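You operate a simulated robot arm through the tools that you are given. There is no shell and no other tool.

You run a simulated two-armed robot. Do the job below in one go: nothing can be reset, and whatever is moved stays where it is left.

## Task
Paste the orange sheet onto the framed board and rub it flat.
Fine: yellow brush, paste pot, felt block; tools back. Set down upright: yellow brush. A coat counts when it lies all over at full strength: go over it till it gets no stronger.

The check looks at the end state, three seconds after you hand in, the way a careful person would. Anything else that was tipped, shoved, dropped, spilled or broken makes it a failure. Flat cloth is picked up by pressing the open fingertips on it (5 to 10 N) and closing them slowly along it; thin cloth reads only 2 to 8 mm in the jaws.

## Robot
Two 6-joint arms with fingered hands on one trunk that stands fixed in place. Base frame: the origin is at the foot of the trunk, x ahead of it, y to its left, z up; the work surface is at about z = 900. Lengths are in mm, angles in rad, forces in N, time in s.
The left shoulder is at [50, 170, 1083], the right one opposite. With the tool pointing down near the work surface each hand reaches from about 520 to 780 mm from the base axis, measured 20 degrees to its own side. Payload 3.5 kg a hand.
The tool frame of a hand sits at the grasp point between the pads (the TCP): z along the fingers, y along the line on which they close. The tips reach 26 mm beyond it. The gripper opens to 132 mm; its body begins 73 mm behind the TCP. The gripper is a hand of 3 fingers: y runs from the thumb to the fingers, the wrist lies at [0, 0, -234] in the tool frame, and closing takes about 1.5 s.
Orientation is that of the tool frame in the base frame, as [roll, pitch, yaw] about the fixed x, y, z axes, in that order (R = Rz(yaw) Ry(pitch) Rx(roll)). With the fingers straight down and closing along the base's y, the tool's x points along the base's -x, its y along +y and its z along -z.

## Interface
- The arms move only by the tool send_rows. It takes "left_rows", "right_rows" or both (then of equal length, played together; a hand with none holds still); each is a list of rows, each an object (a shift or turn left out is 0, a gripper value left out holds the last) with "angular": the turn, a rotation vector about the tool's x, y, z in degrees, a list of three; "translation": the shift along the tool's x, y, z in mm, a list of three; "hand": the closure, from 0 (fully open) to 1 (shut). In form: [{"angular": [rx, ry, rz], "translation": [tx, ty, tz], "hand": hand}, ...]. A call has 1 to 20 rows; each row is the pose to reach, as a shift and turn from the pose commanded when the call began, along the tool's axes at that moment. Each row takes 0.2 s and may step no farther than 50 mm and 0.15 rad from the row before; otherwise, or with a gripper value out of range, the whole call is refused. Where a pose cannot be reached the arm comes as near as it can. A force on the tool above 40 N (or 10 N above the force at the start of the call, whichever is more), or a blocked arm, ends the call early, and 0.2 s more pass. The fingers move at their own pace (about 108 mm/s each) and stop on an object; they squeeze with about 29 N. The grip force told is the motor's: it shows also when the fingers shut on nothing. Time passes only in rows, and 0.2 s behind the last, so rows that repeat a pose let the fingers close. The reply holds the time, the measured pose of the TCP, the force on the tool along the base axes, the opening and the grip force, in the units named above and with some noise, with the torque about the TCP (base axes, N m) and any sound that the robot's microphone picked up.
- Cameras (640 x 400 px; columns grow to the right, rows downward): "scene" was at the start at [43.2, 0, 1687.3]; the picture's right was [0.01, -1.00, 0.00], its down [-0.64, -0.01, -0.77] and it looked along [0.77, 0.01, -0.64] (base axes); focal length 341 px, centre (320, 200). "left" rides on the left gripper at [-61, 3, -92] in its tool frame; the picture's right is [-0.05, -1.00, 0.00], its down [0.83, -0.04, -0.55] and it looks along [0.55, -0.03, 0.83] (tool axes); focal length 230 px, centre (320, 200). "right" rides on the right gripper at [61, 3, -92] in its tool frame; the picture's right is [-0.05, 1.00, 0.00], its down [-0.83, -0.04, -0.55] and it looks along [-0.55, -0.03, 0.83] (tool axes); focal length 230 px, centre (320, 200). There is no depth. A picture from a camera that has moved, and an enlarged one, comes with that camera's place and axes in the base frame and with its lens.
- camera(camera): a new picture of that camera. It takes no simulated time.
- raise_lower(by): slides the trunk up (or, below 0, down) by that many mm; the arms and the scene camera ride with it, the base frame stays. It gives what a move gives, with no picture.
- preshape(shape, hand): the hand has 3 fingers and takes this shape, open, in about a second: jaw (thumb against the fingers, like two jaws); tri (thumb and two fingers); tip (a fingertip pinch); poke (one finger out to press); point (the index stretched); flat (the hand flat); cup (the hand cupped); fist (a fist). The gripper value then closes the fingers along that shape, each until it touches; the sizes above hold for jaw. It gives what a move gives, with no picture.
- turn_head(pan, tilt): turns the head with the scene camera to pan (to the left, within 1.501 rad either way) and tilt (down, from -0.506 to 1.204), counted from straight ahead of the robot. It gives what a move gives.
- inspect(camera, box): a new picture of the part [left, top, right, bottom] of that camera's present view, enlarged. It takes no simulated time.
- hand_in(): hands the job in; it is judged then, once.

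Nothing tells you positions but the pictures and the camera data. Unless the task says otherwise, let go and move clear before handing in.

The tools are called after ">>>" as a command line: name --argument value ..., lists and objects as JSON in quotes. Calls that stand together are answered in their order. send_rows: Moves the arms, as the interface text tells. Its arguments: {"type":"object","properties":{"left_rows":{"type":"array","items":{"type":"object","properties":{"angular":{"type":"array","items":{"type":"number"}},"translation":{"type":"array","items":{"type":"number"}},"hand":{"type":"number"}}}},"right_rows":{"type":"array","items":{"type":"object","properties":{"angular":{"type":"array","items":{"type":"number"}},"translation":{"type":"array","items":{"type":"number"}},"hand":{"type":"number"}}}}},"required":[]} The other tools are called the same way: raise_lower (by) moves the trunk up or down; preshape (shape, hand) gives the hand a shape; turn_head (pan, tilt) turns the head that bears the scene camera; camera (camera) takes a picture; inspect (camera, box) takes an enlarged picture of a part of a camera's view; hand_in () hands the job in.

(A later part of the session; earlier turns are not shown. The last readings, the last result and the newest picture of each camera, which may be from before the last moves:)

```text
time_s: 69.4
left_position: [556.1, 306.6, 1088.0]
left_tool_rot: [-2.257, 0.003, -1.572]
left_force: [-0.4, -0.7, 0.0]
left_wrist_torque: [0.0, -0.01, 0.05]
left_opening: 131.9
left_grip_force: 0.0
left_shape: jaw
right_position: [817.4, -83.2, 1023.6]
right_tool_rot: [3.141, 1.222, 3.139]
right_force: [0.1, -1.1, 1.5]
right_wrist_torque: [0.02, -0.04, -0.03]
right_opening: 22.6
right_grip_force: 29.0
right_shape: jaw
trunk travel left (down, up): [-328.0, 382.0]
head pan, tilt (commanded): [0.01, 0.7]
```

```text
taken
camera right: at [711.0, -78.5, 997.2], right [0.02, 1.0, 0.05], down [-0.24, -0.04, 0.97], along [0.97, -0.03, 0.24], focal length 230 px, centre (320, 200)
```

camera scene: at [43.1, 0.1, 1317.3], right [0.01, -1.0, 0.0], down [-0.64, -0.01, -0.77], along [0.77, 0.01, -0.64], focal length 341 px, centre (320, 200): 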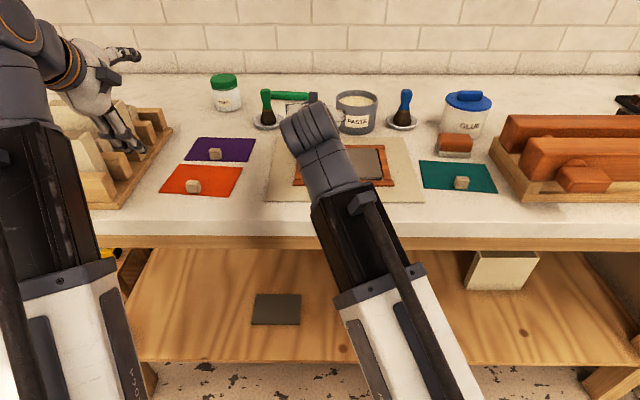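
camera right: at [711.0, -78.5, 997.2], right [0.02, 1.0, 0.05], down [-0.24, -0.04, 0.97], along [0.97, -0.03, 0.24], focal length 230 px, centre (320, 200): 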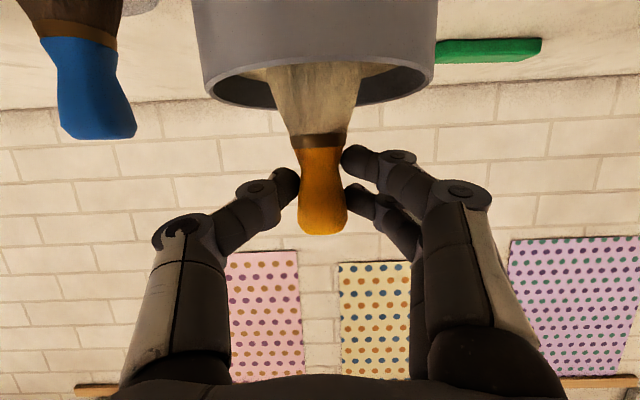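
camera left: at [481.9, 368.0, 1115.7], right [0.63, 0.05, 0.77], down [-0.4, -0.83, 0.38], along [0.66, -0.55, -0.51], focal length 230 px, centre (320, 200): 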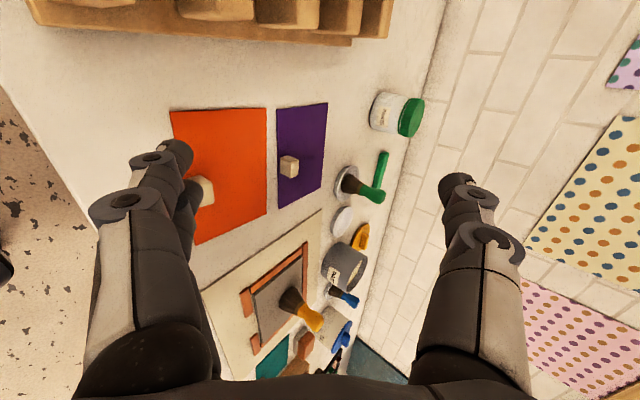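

>>> send_rows --right_rows '[{"translation": [1.4, 0, 0.5], "hand": 1}, {"translation": [1.4, 6, 0.5]}, {"translation": [1.4, -6, 0.5]}, {"translation": [1.4, 0, 0.5]}, {"translation": [-15, 0, -5.5]}, {"translation": [-36, 0, -13.1]}, {"translation": [-36, 0, -13.1]}]'

>>> camera --camera "right"

>>> inspect --camera "left" --box '[220, 200, 340, 340]'

```text
time_s: 71.0
left_position: [555.7, 306.8, 1088.6]
left_tool_rot: [-2.257, 0.005, -1.572]
left_force: [-0.4, 0.9, 0.1]
left_wrist_torque: [0.0, 0.0, 0.03]
left_opening: 131.9
left_grip_force: 0.2
left_shape: jaw
right_position: [816.9, -82.5, 1063.4]
right_tool_rot: [-3.141, 1.221, 3.141]
right_force: [-0.7, 0.0, -2.0]
right_wrist_torque: [0.0, -0.01, 0.0]
right_opening: 22.2
right_grip_force: 29.3
right_shape: jaw
trunk travel left (down, up): [-328.0, 382.0]
head pan, tilt (commanded): [0.01, 0.7]
```

```text
taken
camera right: at [711.0, -78.3, 1035.6], right [0.02, 1.0, 0.05], down [-0.24, -0.04, 0.97], along [0.97, -0.03, 0.24], focal length 230 px, centre (320, 200)
```

right: 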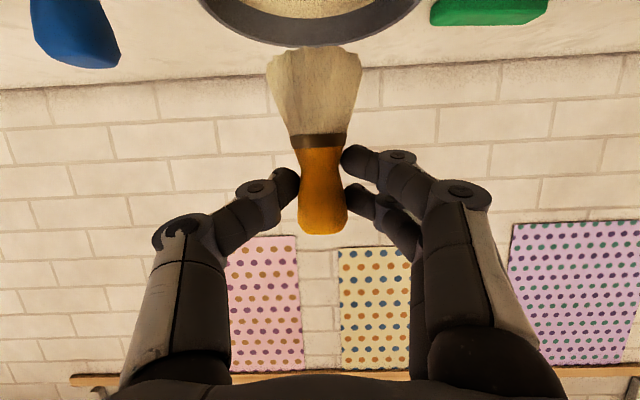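

```text
2.86 times, centred on (280, 270) of left
camera zoom: at [482.7, 368.8, 1144.0], right [0.63, 0.05, 0.77], down [-0.4, -0.83, 0.38], along [0.66, -0.55, -0.51], focal length 657 px, centre (434, 0)
```

zoom: 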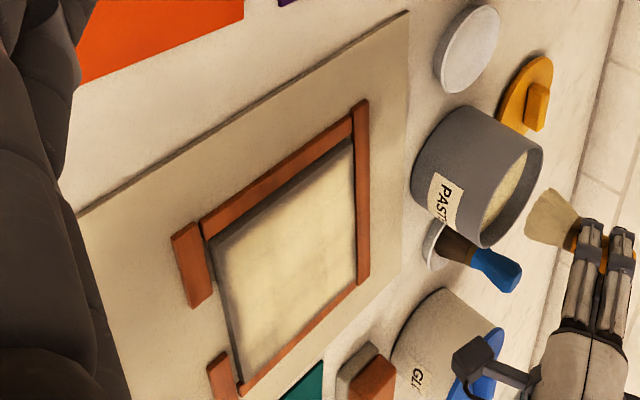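

>>> send_rows --right_rows '[{"translation": [11.8, 5.6, -37.5], "hand": 1}, {"translation": [23.5, 11.2, -75]}, {"translation": [35.3, 16.9, -112.5]}, {"translation": [47.1, 22.5, -150]}, {"translation": [47.1, 22.5, -150]}]' --left_rows '[{"translation": [0, -12, -10]}, {"translation": [0, -23, -19]}, {"translation": [0, -35, -29]}, {"translation": [0, -46, -38.6]}, {"translation": [0, -46, -38.6]}]'

>>> raise_lower --by -60

>>> inspect --camera "left" --box '[220, 200, 340, 340]'

```text
time_s: 72.2
left_position: [582.6, 318.6, 1119.8]
left_tool_rot: [-2.259, 0.004, -1.572]
left_force: [0.6, 0.3, 0.8]
left_wrist_torque: [-0.02, 0.01, -0.01]
left_opening: 131.8
left_grip_force: 0.1
left_shape: jaw
left hand out of reach, approached as far as the arm can: row 1, 2, 3, 4, 5
right_position: [660.0, -57.5, 1070.0]
right_tool_rot: [-3.14, 1.224, 3.14]
right_force: [-0.6, 0.1, -0.7]
right_wrist_torque: [-0.01, 0.02, 0.01]
right_opening: 22.2
right_grip_force: 28.9
right_shape: jaw
trunk travel left (down, up): [-328.0, 382.0]
head pan, tilt (commanded): [0.01, 0.7]
```

```text
time_s: 73.2
left_position: [582.5, 318.6, 1059.4]
left_tool_rot: [-2.257, 0.003, -1.571]
left_force: [0.3, 0.3, 0.0]
left_wrist_torque: [0.01, -0.01, -0.02]
left_opening: 131.9
left_grip_force: 0.1
left_shape: jaw
right_position: [660.8, -58.8, 1009.1]
right_tool_rot: [-3.141, 1.219, 3.14]
right_force: [0.5, 0.5, 0.4]
right_wrist_torque: [0.02, 0.0, -0.01]
right_opening: 22.4
right_grip_force: 28.8
right_shape: jaw
trunk travel left (down, up): [-268.0, 442.0]
head pan, tilt (commanded): [0.01, 0.7]
```

```text
2.86 times, centred on (280, 270) of left
camera zoom: at [508.2, 380.3, 1115.2], right [0.63, 0.05, 0.77], down [-0.4, -0.83, 0.38], along [0.66, -0.55, -0.51], focal length 657 px, centre (434, 0)
```

zoom: 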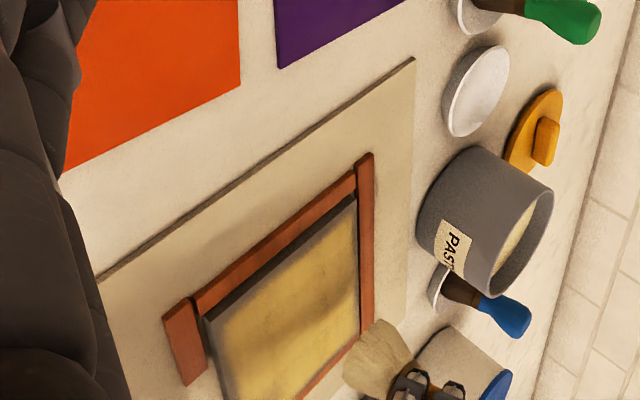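

>>> send_rows --right_rows '[{"translation": [20.7, -22.5, -23.3], "hand": 1}, {"translation": [41.4, -45, -46.6]}, {"translation": [47, -45, -44.5]}, {"translation": [51.3, -45, -43]}, {"translation": [51.3, -45, -43]}]'

>>> inspect --camera "left" --box '[220, 220, 340, 360]'

>>> camera --camera "right"

```text
time_s: 74.4
left_position: [580.9, 319.3, 1060.0]
left_tool_rot: [-2.258, 0.004, -1.573]
left_force: [-1.0, 0.1, -0.2]
left_wrist_torque: [0.04, -0.01, -0.02]
left_opening: 132.1
left_grip_force: 0.0
left_shape: jaw
right_position: [603.2, -103.6, 977.0]
right_tool_rot: [3.141, 1.223, 3.138]
right_force: [-0.1, -0.1, 1.1]
right_wrist_torque: [0.02, -0.04, -0.02]
right_opening: 22.2
right_grip_force: 29.0
right_shape: jaw
trunk travel left (down, up): [-268.0, 442.0]
head pan, tilt (commanded): [0.01, 0.7]
```

```text
2.86 times, centred on (280, 290) of left
camera zoom: at [508.1, 380.3, 1115.3], right [0.63, 0.05, 0.77], down [-0.4, -0.83, 0.38], along [0.66, -0.55, -0.51], focal length 657 px, centre (434, -57)
```

zoom: 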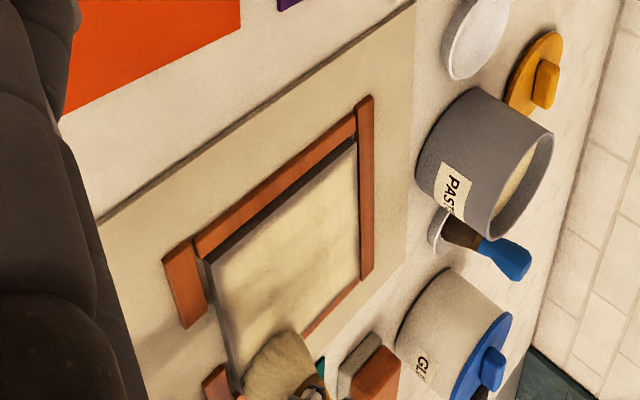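

```text
taken
camera right: at [496.0, -100.6, 949.1], right [0.02, 1.0, 0.05], down [-0.24, -0.04, 0.97], along [0.97, -0.03, 0.24], focal length 230 px, centre (320, 200)
```

right: 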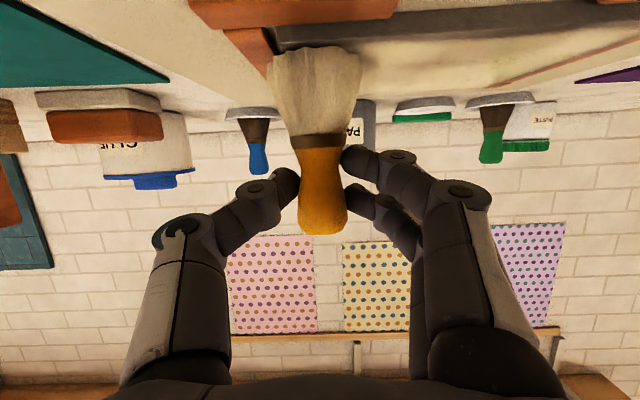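

Light contact reached. Now a perimeter pass close to all four edges.

>>> send_rows --right_rows '[{"translation": [3.5, -5, -6.2], "hand": 1}, {"translation": [-4, -5, 14.5]}, {"translation": [-11.6, -5, 35.2]}, {"translation": [-19.1, -5, 55.9]}, {"translation": [-25.6, -5, 73.7]}, {"translation": [-25.6, 20, 73.7]}, {"translation": [-25.6, 45, 73.7]}, {"translation": [-25.6, 70, 73.7]}, {"translation": [-25.6, 95, 73.7]}, {"translation": [-25.6, 118, 73.7]}, {"translation": [-25.6, 130, 73.7]}, {"translation": [-19.1, 130, 55.9]}, {"translation": [-11.6, 130, 35.2]}, {"translation": [-4, 130, 14.5]}, {"translation": [3.5, 130, -6.2]}, {"translation": [3.5, 105, -6.2]}, {"translation": [3.5, 80, -6.2]}, {"translation": [3.5, 55, -6.2]}, {"translation": [3.5, 30, -6.2]}, {"translation": [3.5, 5, -6.2]}]'

>>> inspect --camera "left" --box '[220, 220, 340, 360]'

>>> inspect --camera "scene" --box '[280, 100, 400, 180]'

>>> camera --camera "right"

```text
time_s: 78.6
left_position: [581.7, 320.8, 1059.5]
left_tool_rot: [-2.258, 0.001, -1.573]
left_force: [-0.6, 0.7, 0.8]
left_wrist_torque: [-0.01, -0.02, 0.0]
left_opening: 132.0
left_grip_force: 0.0
left_shape: jaw
right_position: [593.9, -98.5, 976.2]
right_tool_rot: [3.141, 1.225, 3.14]
right_force: [1.1, 4.9, 15.6]
right_wrist_torque: [0.35, -0.29, 0.1]
right_opening: 22.5
right_grip_force: 29.0
right_shape: jaw
trunk travel left (down, up): [-268.0, 442.0]
head pan, tilt (commanded): [0.01, 0.7]
```

```text
2.86 times, centred on (280, 290) of left
camera zoom: at [507.3, 380.9, 1115.4], right [0.63, 0.05, 0.77], down [-0.4, -0.83, 0.38], along [0.66, -0.55, -0.51], focal length 657 px, centre (434, -57)
```

zoom: 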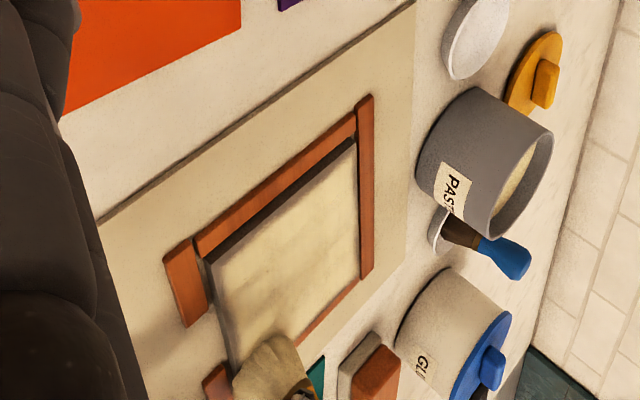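

```text
5.00 times, centred on (340, 140) of scene
camera zoom: at [42.1, 0.7, 1257.3], right [0.01, -1.0, 0.0], down [-0.64, -0.01, -0.77], along [0.77, 0.01, -0.64], focal length 1705 px, centre (220, 500)
```

zoom: 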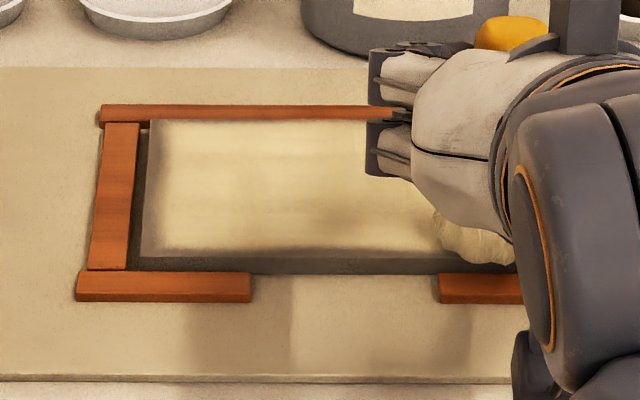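

```text
taken
camera right: at [487.7, -94.9, 948.5], right [0.02, 1.0, 0.05], down [-0.24, -0.04, 0.97], along [0.97, -0.03, 0.24], focal length 230 px, centre (320, 200)
```

right: 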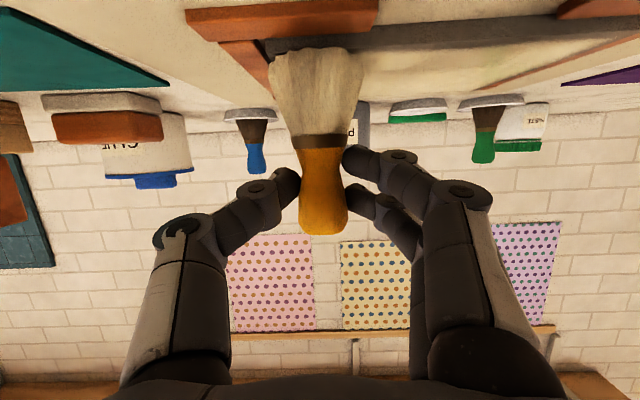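

>>> inspect --camera "scene" --box '[300, 140, 350, 165]'

>>> inspect --camera "left" --box '[245, 260, 295, 340]'

```text
12.80 times, centred on (325, 152) of scene
camera zoom: at [42.1, 0.7, 1257.3], right [0.01, -1.0, 0.0], down [-0.64, -0.01, -0.77], along [0.77, 0.01, -0.64], focal length 4364 px, centre (256, 808)
```

zoom: 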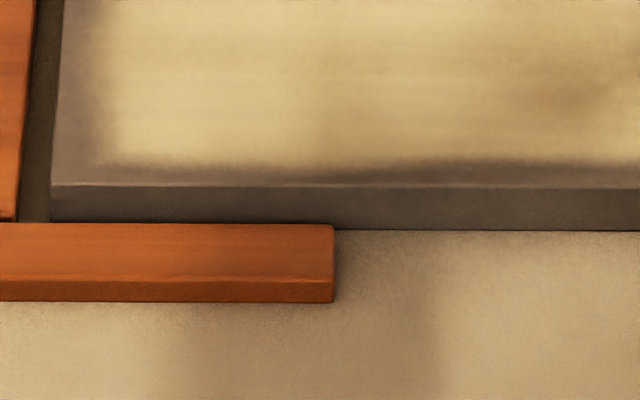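

```text
5.00 times, centred on (270, 300) of left
camera zoom: at [507.3, 380.9, 1115.4], right [0.63, 0.05, 0.77], down [-0.4, -0.83, 0.38], along [0.66, -0.55, -0.51], focal length 1150 px, centre (570, -300)
```

zoom: 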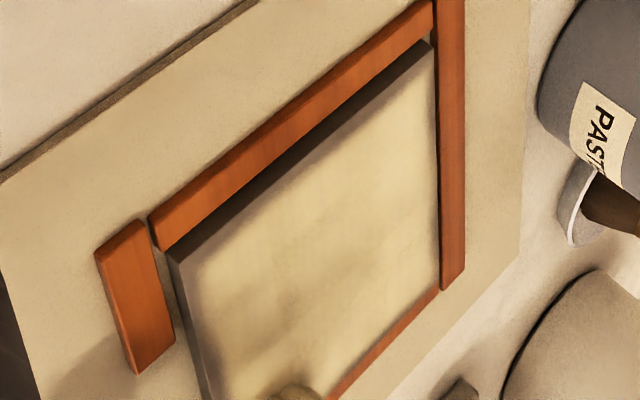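

The coat ends in straight lines about 6–8 mm inside the panel edge on all sides, which matches the sheet's footprint, so that is evidently the coatable area. I'll keep going over it to build full strength.

>>> send_rows --right_rows '[{"translation": [-1.7, -5, 2.6], "hand": 1}, {"translation": [-1.7, 20, 2.6]}, {"translation": [-1.7, 45, 2.6]}, {"translation": [-1.7, 70, 2.6]}, {"translation": [-1.7, 95, 2.6]}, {"translation": [-1.7, 120, 2.6]}, {"translation": [-10.2, 120, 26.1]}, {"translation": [-10.2, 95, 26.1]}, {"translation": [-10.2, 70, 26.1]}, {"translation": [-10.2, 45, 26.1]}, {"translation": [-10.2, 20, 26.1]}, {"translation": [-10.2, -5, 26.1]}, {"translation": [-18.8, -5, 49.6]}, {"translation": [-18.8, 20, 49.6]}, {"translation": [-18.8, 45, 49.6]}, {"translation": [-18.8, 70, 49.6]}, {"translation": [-18.8, 95, 49.6]}, {"translation": [-18.8, 120, 49.6]}]'

>>> inspect --camera "left" --box '[220, 220, 340, 360]'

>>> inspect --camera "scene" --box '[280, 100, 400, 180]'

>>> camera --camera "right"

```text
time_s: 82.4
left_position: [581.6, 319.7, 1059.1]
left_tool_rot: [-2.258, 0.004, -1.574]
left_force: [0.1, -0.1, -0.2]
left_wrist_torque: [0.0, 0.01, -0.02]
left_opening: 132.0
left_grip_force: 0.1
left_shape: jaw
right_position: [648.4, 21.1, 976.8]
right_tool_rot: [3.141, 1.222, 3.139]
right_force: [0.4, 0.0, -0.5]
right_wrist_torque: [-0.03, 0.0, 0.01]
right_opening: 22.6
right_grip_force: 29.2
right_shape: jaw
trunk travel left (down, up): [-268.0, 442.0]
head pan, tilt (commanded): [0.01, 0.7]
```

```text
2.86 times, centred on (280, 290) of left
camera zoom: at [508.3, 380.2, 1115.2], right [0.63, 0.05, 0.77], down [-0.4, -0.83, 0.38], along [0.66, -0.55, -0.51], focal length 657 px, centre (434, -57)
```

zoom: 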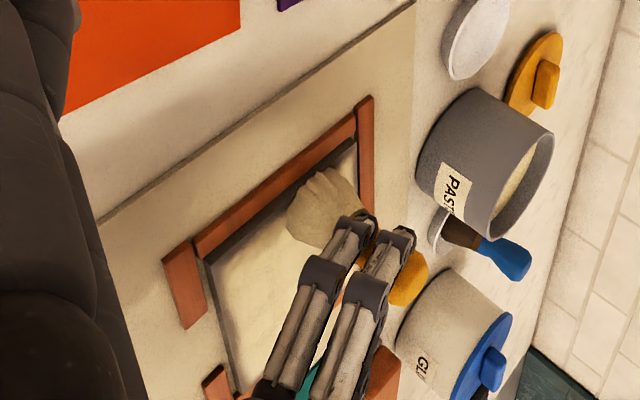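

```text
5.00 times, centred on (340, 140) of scene
camera zoom: at [43.2, -0.1, 1257.2], right [0.01, -1.0, 0.0], down [-0.64, -0.01, -0.77], along [0.77, 0.01, -0.64], focal length 1705 px, centre (220, 500)
```

zoom: 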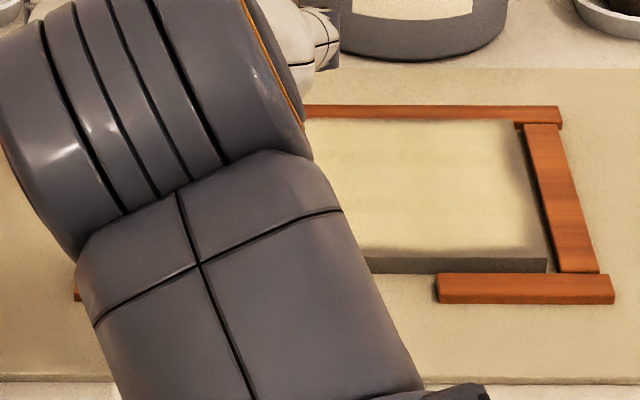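

```text
taken
camera right: at [543.1, 24.7, 949.1], right [0.02, 1.0, 0.05], down [-0.24, -0.04, 0.97], along [0.97, -0.03, 0.24], focal length 230 px, centre (320, 200)
```

right: 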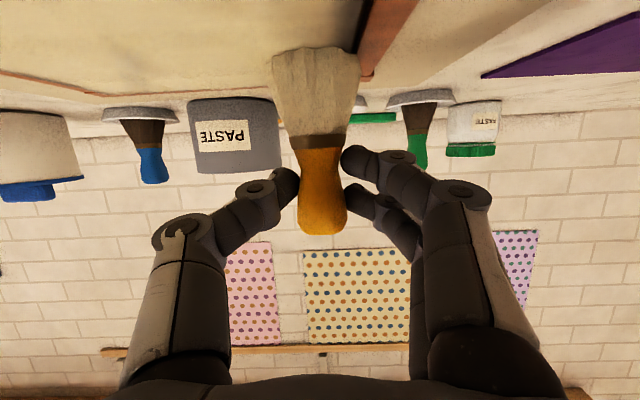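

>>> send_rows --right_rows '[{"translation": [-7.5, 0, 23.9], "hand": 1}, {"translation": [-7.5, -25, 23.9]}, {"translation": [-7.5, -50, 23.9]}, {"translation": [-7.5, -75, 23.9]}, {"translation": [-7.5, -100, 23.9]}, {"translation": [-7.5, -125, 23.9]}, {"translation": [-3, -125, 11.7]}, {"translation": [-3, -100, 11.7]}, {"translation": [-3, -75, 11.7]}, {"translation": [-3, -50, 11.7]}, {"translation": [-3, -25, 11.7]}, {"translation": [-3, 0, 11.7]}, {"translation": [5.5, 0, -11.8]}, {"translation": [5.5, -25, -11.8]}, {"translation": [5.5, -50, -11.8]}, {"translation": [5.5, -75, -11.8]}, {"translation": [5.5, -100, -11.8]}, {"translation": [5.5, -125, -11.8]}]'

>>> inspect --camera "left" --box '[220, 220, 340, 360]'

>>> inspect --camera "scene" --box '[280, 100, 400, 180]'

>>> camera --camera "right"

```text
time_s: 86.2
left_position: [580.5, 318.6, 1059.4]
left_tool_rot: [-2.257, 0.001, -1.574]
left_force: [0.6, 0.7, 0.2]
left_wrist_torque: [0.01, 0.01, 0.0]
left_opening: 132.1
left_grip_force: 0.1
left_shape: jaw
right_position: [634.2, -103.6, 975.6]
right_tool_rot: [-3.14, 1.227, -3.141]
right_force: [-0.1, 7.2, 19.6]
right_wrist_torque: [0.49, -0.39, 0.1]
right_opening: 22.6
right_grip_force: 29.0
right_shape: jaw
trunk travel left (down, up): [-268.0, 442.0]
head pan, tilt (commanded): [0.01, 0.7]
```

```text
2.86 times, centred on (280, 290) of left
camera zoom: at [507.0, 381.0, 1115.5], right [0.63, 0.05, 0.77], down [-0.4, -0.83, 0.38], along [0.66, -0.55, -0.51], focal length 657 px, centre (434, -57)
```

zoom: 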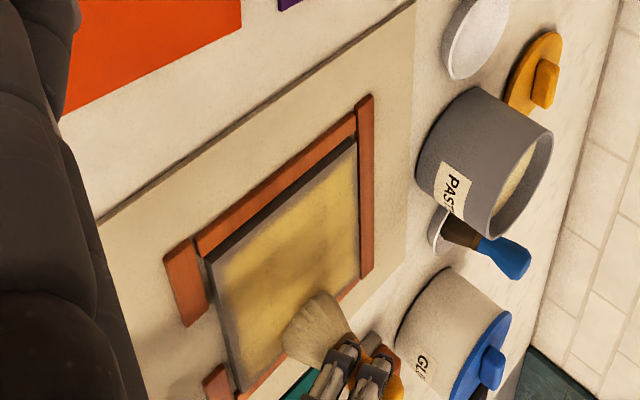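

```text
5.00 times, centred on (340, 140) of scene
camera zoom: at [41.8, 0.9, 1257.3], right [0.01, -1.0, 0.0], down [-0.64, -0.01, -0.77], along [0.77, 0.01, -0.64], focal length 1705 px, centre (220, 500)
```

zoom: 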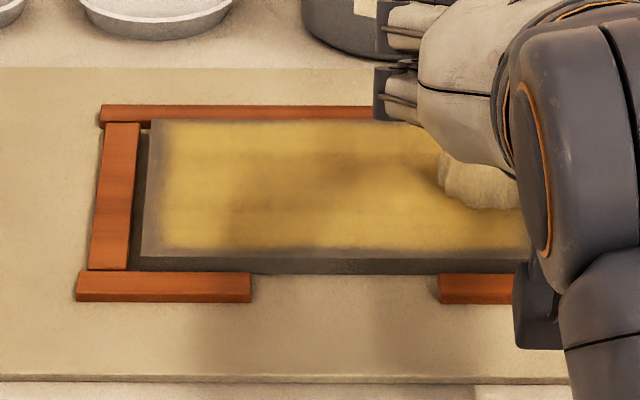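

```text
taken
camera right: at [527.8, -100.0, 948.2], right [0.02, 1.0, 0.05], down [-0.24, -0.04, 0.97], along [0.97, -0.03, 0.24], focal length 230 px, centre (320, 200)
```

right: 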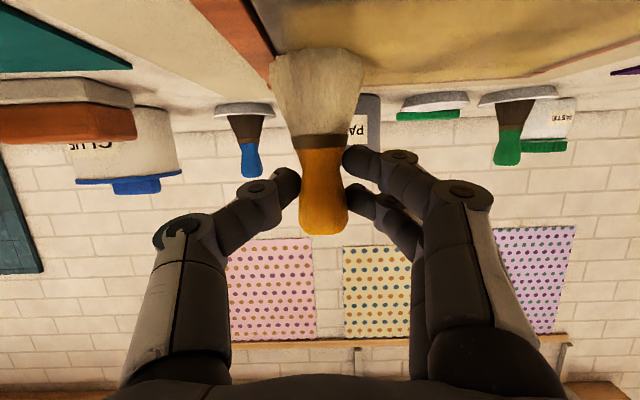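

The coat now looks deeper yellow. I'll check again whether that's a real change.

>>> inspect --camera "scene" --box '[290, 105, 390, 175]'

>>> camera --camera "left"

```text
5.71 times, centred on (340, 140) of scene
camera zoom: at [41.8, 0.9, 1257.3], right [0.01, -1.0, 0.0], down [-0.64, -0.01, -0.77], along [0.77, 0.01, -0.64], focal length 1948 px, centre (206, 543)
```

zoom: 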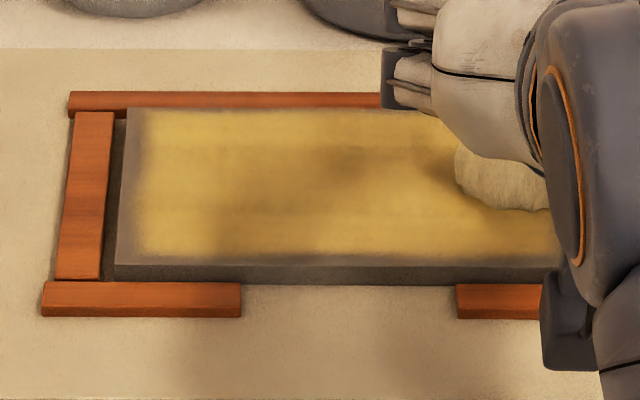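

```text
taken
camera left: at [507.0, 381.0, 1115.5], right [0.63, 0.05, 0.77], down [-0.4, -0.83, 0.38], along [0.66, -0.55, -0.51], focal length 230 px, centre (320, 200)
```

left: 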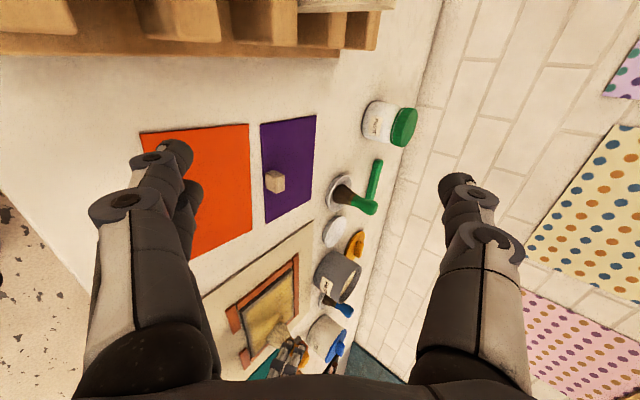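

>>> send_rows --right_rows '[{"translation": [-9.4, 0, -3.4], "hand": 1}, {"translation": [-28.2, 0, -10.3]}, {"translation": [-47, 0, -17.1]}, {"translation": [-94, 0, -34]}, {"translation": [-94, 0, -34]}]'

>>> inspect --camera "scene" --box '[290, 105, 390, 175]'

>>> inspect --camera "left" --box '[220, 220, 340, 360]'

>>> camera --camera "right"

```text
time_s: 87.4
left_position: [581.6, 318.4, 1060.0]
left_tool_rot: [-2.258, 0.004, -1.572]
left_force: [-0.6, 0.3, -0.4]
left_wrist_torque: [0.0, 0.01, 0.0]
left_opening: 131.9
left_grip_force: 0.0
left_shape: jaw
right_position: [635.7, -103.6, 1075.0]
right_tool_rot: [-3.141, 1.222, 3.14]
right_force: [0.3, 0.1, 0.0]
right_wrist_torque: [-0.01, 0.05, 0.02]
right_opening: 22.4
right_grip_force: 29.6
right_shape: jaw
trunk travel left (down, up): [-268.0, 442.0]
head pan, tilt (commanded): [0.01, 0.7]
```

```text
5.71 times, centred on (340, 140) of scene
camera zoom: at [43.1, 0.0, 1257.2], right [0.01, -1.0, 0.0], down [-0.64, -0.01, -0.77], along [0.77, 0.01, -0.64], focal length 1948 px, centre (206, 543)
```

zoom: 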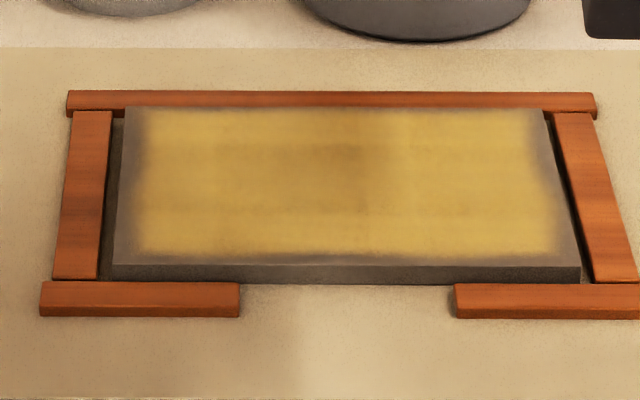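

```text
2.86 times, centred on (280, 290) of left
camera zoom: at [508.2, 380.3, 1115.2], right [0.63, 0.05, 0.77], down [-0.4, -0.83, 0.38], along [0.66, -0.55, -0.51], focal length 657 px, centre (434, -57)
```

zoom: 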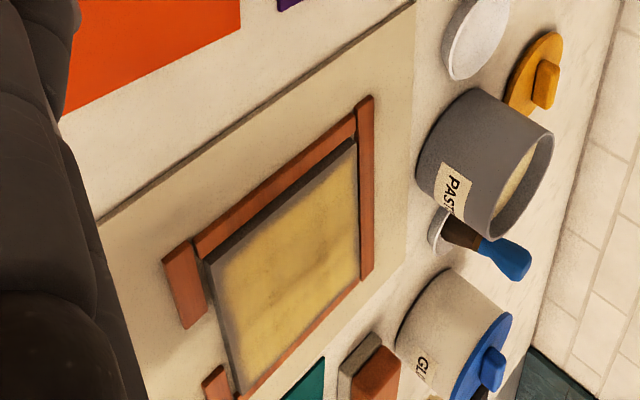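

```text
taken
camera right: at [529.3, -100.0, 1048.8], right [0.02, 1.0, 0.05], down [-0.24, -0.04, 0.97], along [0.97, -0.03, 0.24], focal length 230 px, centre (320, 200)
```

right: 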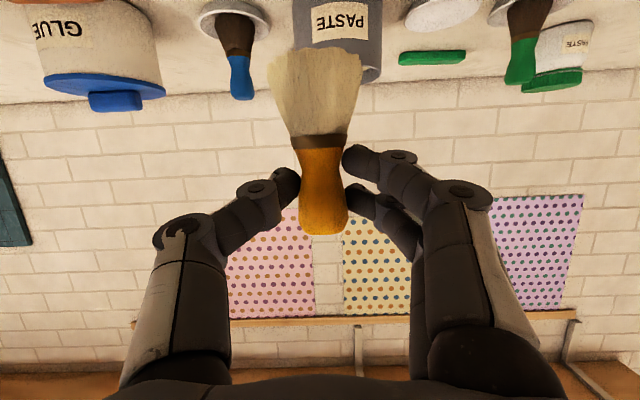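

The coat is now uniform over the whole sheet-sized area. Since paste may dry, I'll have the left hand pick up the orange sheet first and hold it ready, then freshen the coat and lay the sheet at once. Let me look at the sheet and its knob.

>>> camera --camera "scene"

>>> inspect --camera "scene" --box '[140, 110, 260, 190]'

```text
taken
camera scene: at [43.1, 0.0, 1257.2], right [0.01, -1.0, 0.0], down [-0.64, -0.01, -0.77], along [0.77, 0.01, -0.64], focal length 341 px, centre (320, 200)
```

scene: 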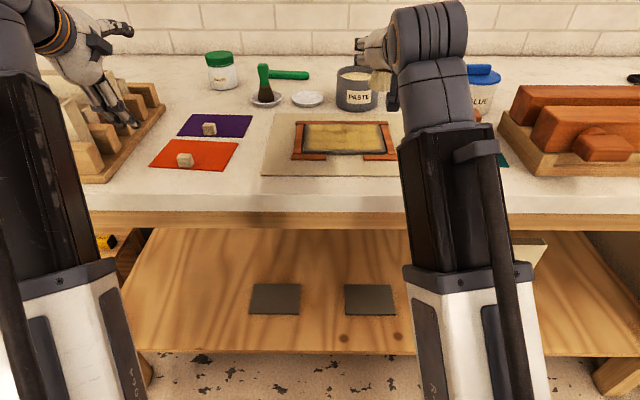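

```text
5.00 times, centred on (200, 150) of scene
camera zoom: at [43.1, 0.0, 1257.2], right [0.01, -1.0, 0.0], down [-0.64, -0.01, -0.77], along [0.77, 0.01, -0.64], focal length 1705 px, centre (920, 450)
```

zoom: 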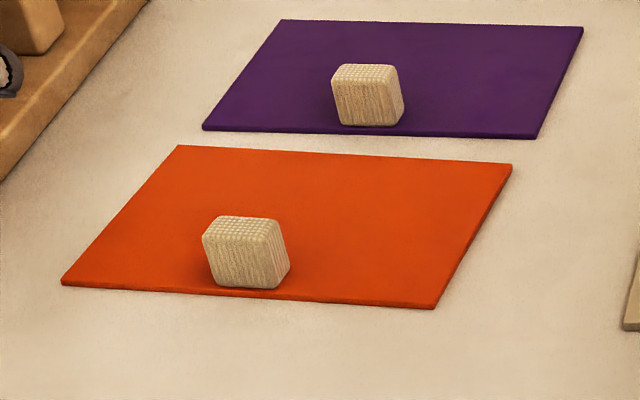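

I'll raise the trunk 30 mm (a height that suits pot, board and sheet), then bring the left hand round to the sheet's knob.

>>> raise_lower --by 30

```text
time_s: 88.1
left_position: [582.5, 319.3, 1089.2]
left_tool_rot: [-2.257, 0.003, -1.572]
left_force: [-0.1, 0.3, 0.1]
left_wrist_torque: [0.01, -0.01, -0.01]
left_opening: 131.7
left_grip_force: 0.0
left_shape: jaw
right_position: [636.7, -103.4, 1105.6]
right_tool_rot: [3.14, 1.222, 3.14]
right_force: [0.2, -0.5, 0.1]
right_wrist_torque: [-0.01, -0.04, 0.0]
right_opening: 22.7
right_grip_force: 29.0
right_shape: jaw
trunk travel left (down, up): [-298.0, 412.0]
head pan, tilt (commanded): [0.01, 0.7]
```

>>> send_rows --left_rows '[{"angular": [0, 0, 8.2], "translation": [6, 4.5, -1.3], "hand": 0.5}, {"angular": [0, 0, 16.4], "translation": [12, 9, -2.6]}, {"angular": [0, 0, 24.6], "translation": [18, 13.5, -4]}, {"angular": [0, 0, 32.8], "translation": [24, 18, -5.3]}, {"angular": [0, 0, 41], "translation": [30, 22.5, -6.6]}, {"angular": [0, 0, 49.2], "translation": [36, 27, -8]}, {"angular": [0, 0, 57.4], "translation": [42, 31.5, -9.2]}, {"angular": [0, 0, 65.6], "translation": [48, 36, -10.5]}, {"angular": [0, 0, 73.8], "translation": [54, 40.5, -12]}, {"angular": [0, 0, 82], "translation": [59, 45, -13.3]}, {"angular": [0, 0, 90], "translation": [64, 49.3, -14.5]}, {"angular": [0, 0, 90], "translation": [64, 49.3, -14.5]}]'

>>> camera --camera "left"

>>> camera --camera "scene"

```text
time_s: 90.7
left_position: [557.1, 259.8, 1042.5]
left_tool_rot: [3.135, 0.884, 3.135]
left_force: [0.4, -0.3, -0.8]
left_wrist_torque: [-0.01, 0.0, -0.02]
left_opening: 66.8
left_grip_force: 0.1
left_shape: jaw
left hand out of reach, approached as far as the arm can: row 2, 3, 4, 5, 6, 7, 8, 9, 10, 11, 12
right_position: [636.7, -104.2, 1106.0]
right_tool_rot: [3.14, 1.22, 3.139]
right_force: [0.3, 0.1, -1.2]
right_wrist_torque: [-0.01, 0.01, -0.03]
right_opening: 22.5
right_grip_force: 28.4
right_shape: jaw
trunk travel left (down, up): [-298.0, 412.0]
head pan, tilt (commanded): [0.01, 0.7]
```

```text
taken
camera left: at [525.2, 263.1, 1148.3], right [0.03, -1.0, 0.04], down [-0.96, -0.04, -0.29], along [0.29, -0.03, -0.96], focal length 230 px, centre (320, 200)
```

left: 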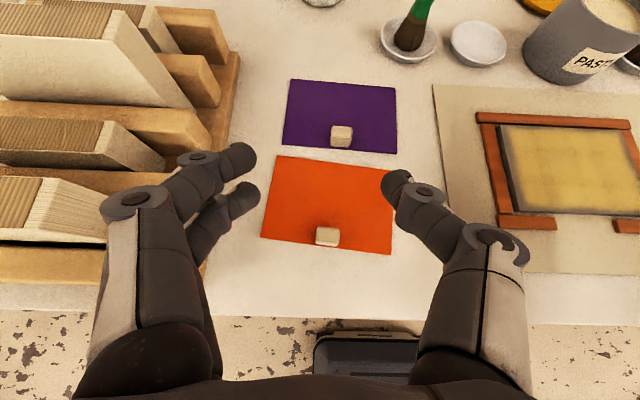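

```text
taken
camera scene: at [43.2, 0.0, 1287.3], right [0.01, -1.0, 0.0], down [-0.64, -0.01, -0.77], along [0.77, 0.01, -0.64], focal length 341 px, centre (320, 200)
```

scene: 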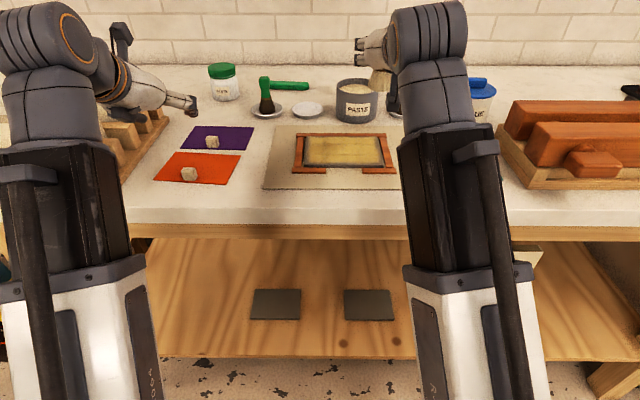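

>>> inspect --camera "left" --box '[250, 140, 410, 270]'

```text
3.08 times, centred on (330, 205) of left
camera zoom: at [525.2, 263.1, 1148.3], right [0.03, -1.0, 0.04], down [-0.96, -0.04, -0.29], along [0.29, -0.03, -0.96], focal length 708 px, centre (289, 185)
```

zoom: 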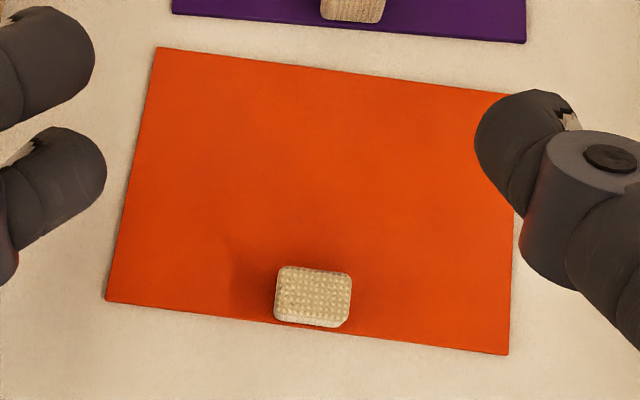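

The knob is centred at about (557, 248), ~24 mm wide. Left hand comes down toward it while straightening its tilt to 20°.

>>> send_rows --left_rows '[{"angular": [0, 6.1, 0], "translation": [15, -2.4, 11], "hand": 0.5}, {"angular": [0, 12.2, 0], "translation": [30, -4.7, 22]}, {"angular": [0, 18.4, 0], "translation": [45, -7.1, 33]}, {"angular": [0, 24.5, 0], "translation": [60, -9.4, 44]}, {"angular": [0, 30.6, 0], "translation": [74.7, -11.8, 54.8]}, {"angular": [0, 30.6, 0], "translation": [74.7, -11.8, 54.8]}]'

>>> camera --camera "left"

```text
time_s: 92.1
left_position: [552.4, 248.3, 950.0]
left_tool_rot: [3.139, 0.349, 3.141]
left_force: [0.5, -0.1, -0.5]
left_wrist_torque: [0.0, -0.02, 0.0]
left_opening: 66.8
left_grip_force: 0.1
left_shape: jaw
right_position: [635.1, -102.8, 1105.7]
right_tool_rot: [-3.141, 1.223, 3.141]
right_force: [0.6, -0.1, 0.1]
right_wrist_torque: [0.0, -0.03, -0.01]
right_opening: 22.4
right_grip_force: 29.1
right_shape: jaw
trunk travel left (down, up): [-298.0, 412.0]
head pan, tilt (commanded): [0.01, 0.7]
```

```text
taken
camera left: at [578.8, 251.1, 1057.5], right [0.05, -1.0, 0.01], down [-0.97, -0.04, 0.24], along [-0.24, -0.03, -0.97], focal length 230 px, centre (320, 200)
```

left: 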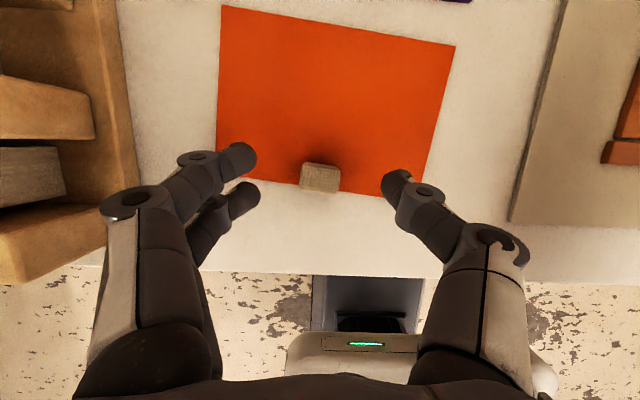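

>>> send_rows --left_rows '[{"angular": [0.9, 0, 2.6], "translation": [1.6, 0, 5], "hand": 0.5}, {"angular": [1.88, 0, 5.17], "translation": [3.3, 0, 10]}, {"angular": [1.88, 0, 5.17], "translation": [4.9, -0.3, 15.2]}, {"angular": [1.88, 0, 5.17], "translation": [4.9, -0.3, 15.2], "hand": 0.62}, {"angular": [1.88, 0, 5.17], "translation": [4.9, -0.3, 15.2], "hand": 0.7}]'

>>> camera --camera "left"

>>> inspect --camera "scene" --box '[150, 120, 250, 200]'

```text
time_s: 93.3
left_position: [553.9, 249.1, 933.2]
left_tool_rot: [3.137, 0.351, 3.044]
left_force: [0.0, 0.4, -0.9]
left_wrist_torque: [0.0, 0.04, -0.02]
left_opening: 39.9
left_grip_force: 0.0
left_shape: jaw
right_position: [635.9, -102.8, 1105.4]
right_tool_rot: [3.141, 1.222, 3.139]
right_force: [0.4, 0.1, 0.0]
right_wrist_torque: [0.01, 0.0, 0.02]
right_opening: 22.4
right_grip_force: 28.9
right_shape: jaw
trunk travel left (down, up): [-298.0, 412.0]
head pan, tilt (commanded): [0.01, 0.7]
```

```text
taken
camera left: at [580.1, 248.6, 1041.6], right [-0.05, -1.0, 0.01], down [-0.97, 0.05, 0.24], along [-0.24, 0.0, -0.97], focal length 230 px, centre (320, 200)
```

left: 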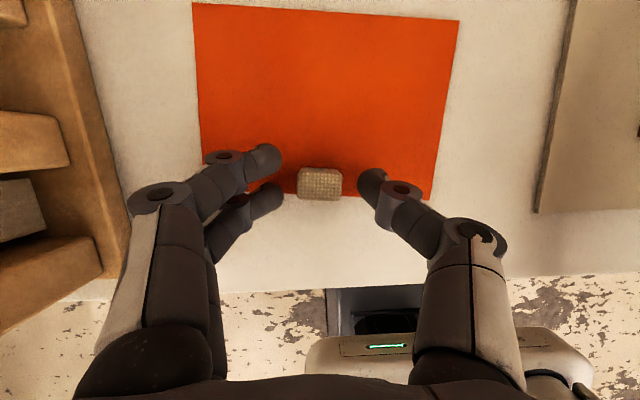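

```text
5.00 times, centred on (200, 160) of scene
camera zoom: at [43.2, 0.0, 1287.2], right [0.01, -1.0, 0.0], down [-0.64, -0.01, -0.77], along [0.77, 0.01, -0.64], focal length 1705 px, centre (920, 400)
```

zoom: 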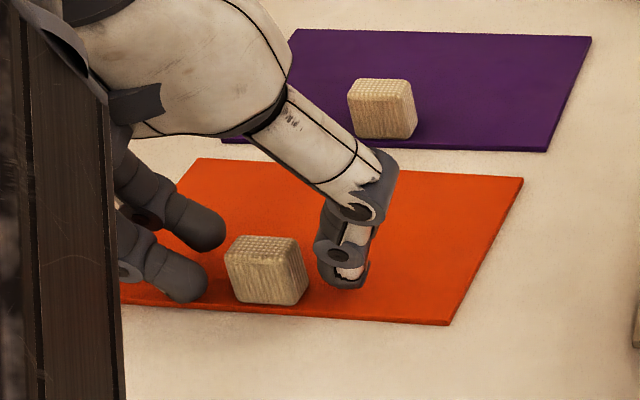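

The knob is centred between the fingers. Closing gently on it.

>>> send_rows --left_rows '[{"hand": 0.75}, {"hand": 0.79}, {"hand": 0.83}, {"hand": 0.9}, {"hand": 1}, {"hand": 1}, {"hand": 1}]'

>>> camera --camera "left"

>>> inspect --camera "scene" --box '[150, 120, 250, 200]'

```text
time_s: 94.9
left_position: [552.7, 247.2, 934.0]
left_tool_rot: [3.139, 0.351, 3.044]
left_force: [1.0, -1.0, 1.8]
left_wrist_torque: [0.09, 0.0, 0.03]
left_opening: 13.0
left_grip_force: 29.4
left_shape: jaw
right_position: [635.2, -103.6, 1106.1]
right_tool_rot: [-3.141, 1.221, 3.139]
right_force: [0.1, -0.9, -0.9]
right_wrist_torque: [0.02, -0.01, 0.02]
right_opening: 22.6
right_grip_force: 28.8
right_shape: jaw
trunk travel left (down, up): [-298.0, 412.0]
head pan, tilt (commanded): [0.01, 0.7]
```

```text
taken
camera left: at [579.9, 248.4, 1041.8], right [-0.05, -1.0, 0.01], down [-0.97, 0.05, 0.24], along [-0.24, 0.0, -0.97], focal length 230 px, centre (320, 200)
```

left: 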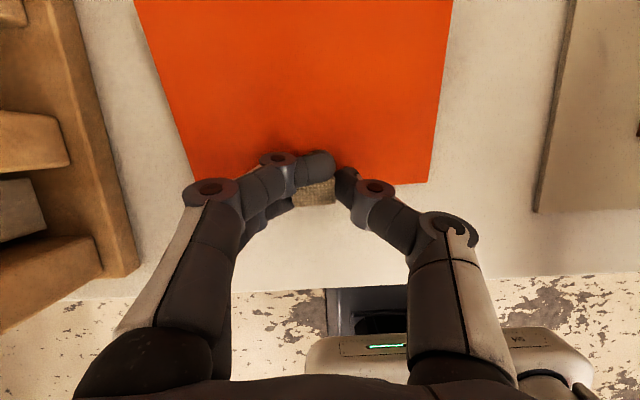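

```text
5.00 times, centred on (200, 160) of scene
camera zoom: at [43.0, -0.2, 1287.3], right [0.01, -1.0, 0.0], down [-0.64, -0.01, -0.77], along [0.77, 0.01, -0.64], focal length 1705 px, centre (920, 400)
```

zoom: 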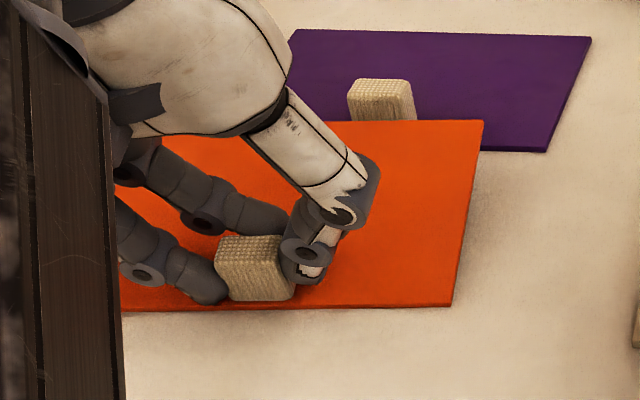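

The upper finger rode over the knob's edge and tipped the sheet up, so this tilted grip is wrong for the knob. I'll ease the fingers open so the sheet settles back, and regrip with a vertical hand.

>>> send_rows --left_rows '[{"hand": 0.88}, {"hand": 0.84}, {"hand": 0.8}, {"hand": 0.76}, {"hand": 0.7}, {"hand": 0.6}, {"hand": 0.5}, {"hand": 0.5}]'

>>> camera --camera "left"

>>> inspect --camera "scene" --box '[150, 120, 250, 200]'

```text
time_s: 96.7
left_position: [554.0, 248.9, 934.7]
left_tool_rot: [3.138, 0.351, 3.043]
left_force: [0.2, -0.3, -0.5]
left_wrist_torque: [0.0, 0.02, -0.02]
left_opening: 65.2
left_grip_force: 0.0
left_shape: jaw
right_position: [635.7, -103.2, 1106.5]
right_tool_rot: [3.141, 1.223, 3.14]
right_force: [0.7, 0.2, -0.7]
right_wrist_torque: [0.0, 0.03, -0.04]
right_opening: 22.5
right_grip_force: 29.6
right_shape: jaw
trunk travel left (down, up): [-298.0, 412.0]
head pan, tilt (commanded): [0.01, 0.7]
```

```text
taken
camera left: at [580.0, 248.6, 1041.6], right [-0.05, -1.0, 0.01], down [-0.97, 0.05, 0.24], along [-0.24, 0.0, -0.97], focal length 230 px, centre (320, 200)
```

left: 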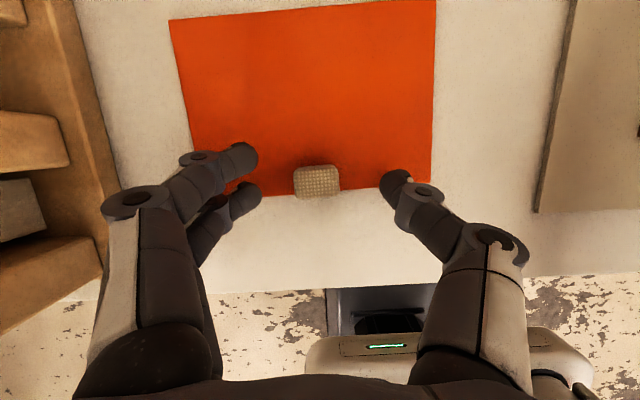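

```text
5.00 times, centred on (200, 160) of scene
camera zoom: at [43.2, 0.0, 1287.2], right [0.01, -1.0, 0.0], down [-0.64, -0.01, -0.77], along [0.77, 0.01, -0.64], focal length 1705 px, centre (920, 400)
```

zoom: 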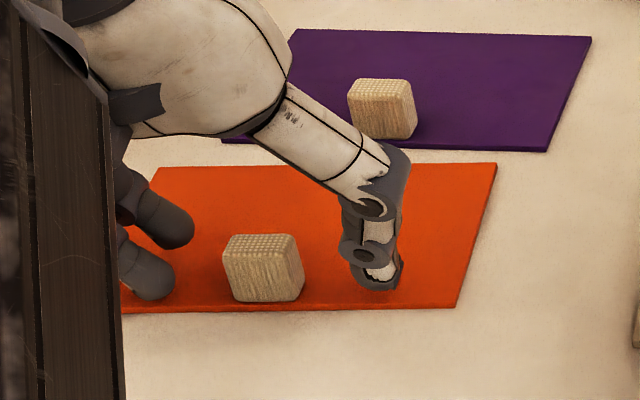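

The sheet is flat again, undisturbed otherwise. Let me check how the coat looks after this wait.

>>> inspect --camera "scene" --box '[285, 110, 405, 190]'

>>> inspect --camera "right" --box '[240, 20, 400, 140]'

```text
5.00 times, centred on (345, 150) of scene
camera zoom: at [43.2, 0.0, 1287.2], right [0.01, -1.0, 0.0], down [-0.64, -0.01, -0.77], along [0.77, 0.01, -0.64], focal length 1705 px, centre (195, 450)
```

zoom: 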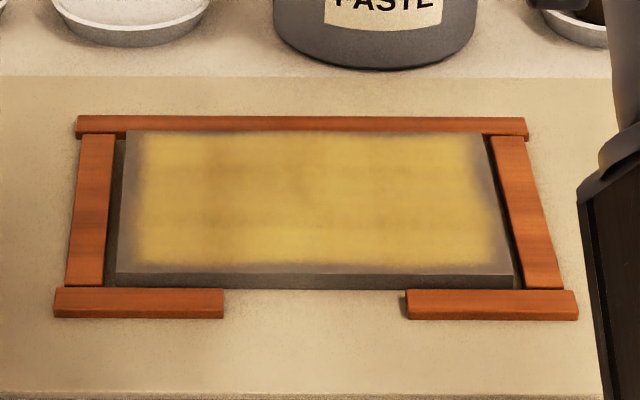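

```text
3.33 times, centred on (320, 80) of right
camera zoom: at [529.5, -100.0, 1078.5], right [0.02, 1.0, 0.05], down [-0.24, -0.04, 0.97], along [0.97, -0.03, 0.24], focal length 767 px, centre (320, 600)
```

zoom: 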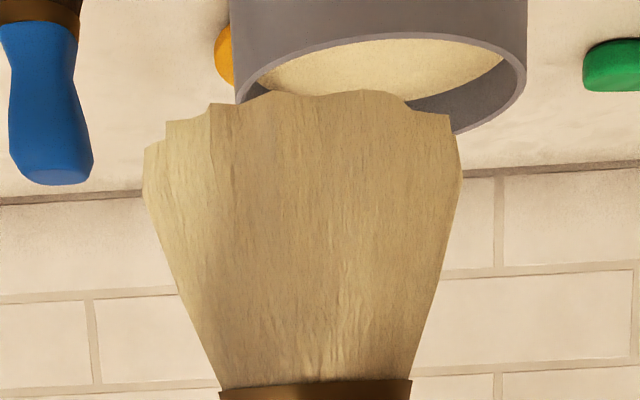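

The coat is unchanged and the brush still holds paste. I'll do another light pass now to see whether the coat still changes.

>>> send_rows --right_rows '[{"translation": [37.6, 0, 13.7], "hand": 1}, {"translation": [75.2, 0, 27.4]}, {"translation": [103.4, 0, 37.6]}, {"translation": [118, 0, 42.9]}, {"translation": [122, 0, 44.4]}, {"translation": [122.6, 0, 44.6]}, {"translation": [122.6, 25, 44.6]}, {"translation": [122.6, 50, 44.6]}, {"translation": [122.6, 75, 44.6]}, {"translation": [122.6, 100, 44.6]}, {"translation": [122.6, 124, 44.6]}]'

>>> inspect --camera "scene" --box '[285, 110, 405, 190]'

>>> camera --camera "right"

```text
time_s: 99.1
left_position: [553.4, 247.6, 934.3]
left_tool_rot: [3.138, 0.35, 3.044]
left_force: [0.3, -0.4, -0.8]
left_wrist_torque: [0.03, 0.01, -0.01]
left_opening: 65.3
left_grip_force: 0.0
left_shape: jaw
right_position: [635.2, 20.7, 977.3]
right_tool_rot: [3.14, 1.222, 3.137]
right_force: [0.0, -1.9, 8.1]
right_wrist_torque: [-0.02, -0.18, -0.06]
right_opening: 22.2
right_grip_force: 29.1
right_shape: jaw
trunk travel left (down, up): [-298.0, 412.0]
head pan, tilt (commanded): [0.01, 0.7]
```

```text
5.00 times, centred on (345, 150) of scene
camera zoom: at [42.6, -0.4, 1287.3], right [0.01, -1.0, 0.0], down [-0.64, -0.01, -0.77], along [0.77, 0.01, -0.64], focal length 1705 px, centre (195, 450)
```

zoom: 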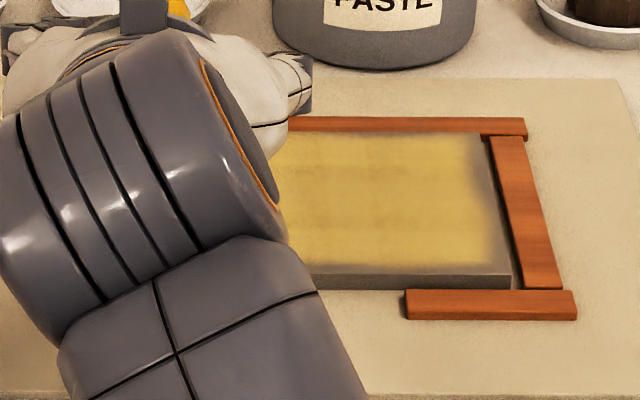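

```text
taken
camera right: at [529.3, 24.4, 948.7], right [0.02, 1.0, 0.05], down [-0.24, -0.04, 0.97], along [0.97, -0.03, 0.24], focal length 230 px, centre (320, 200)
```

right: 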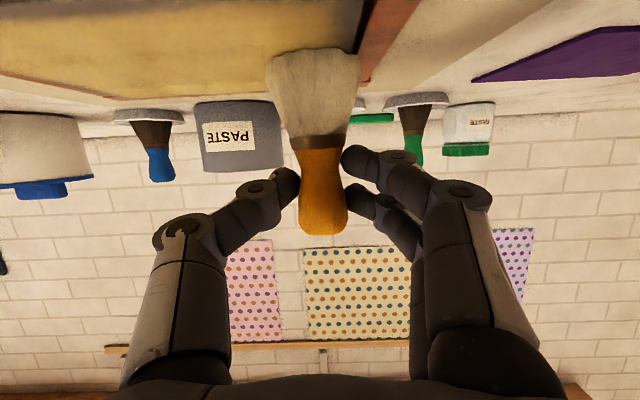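

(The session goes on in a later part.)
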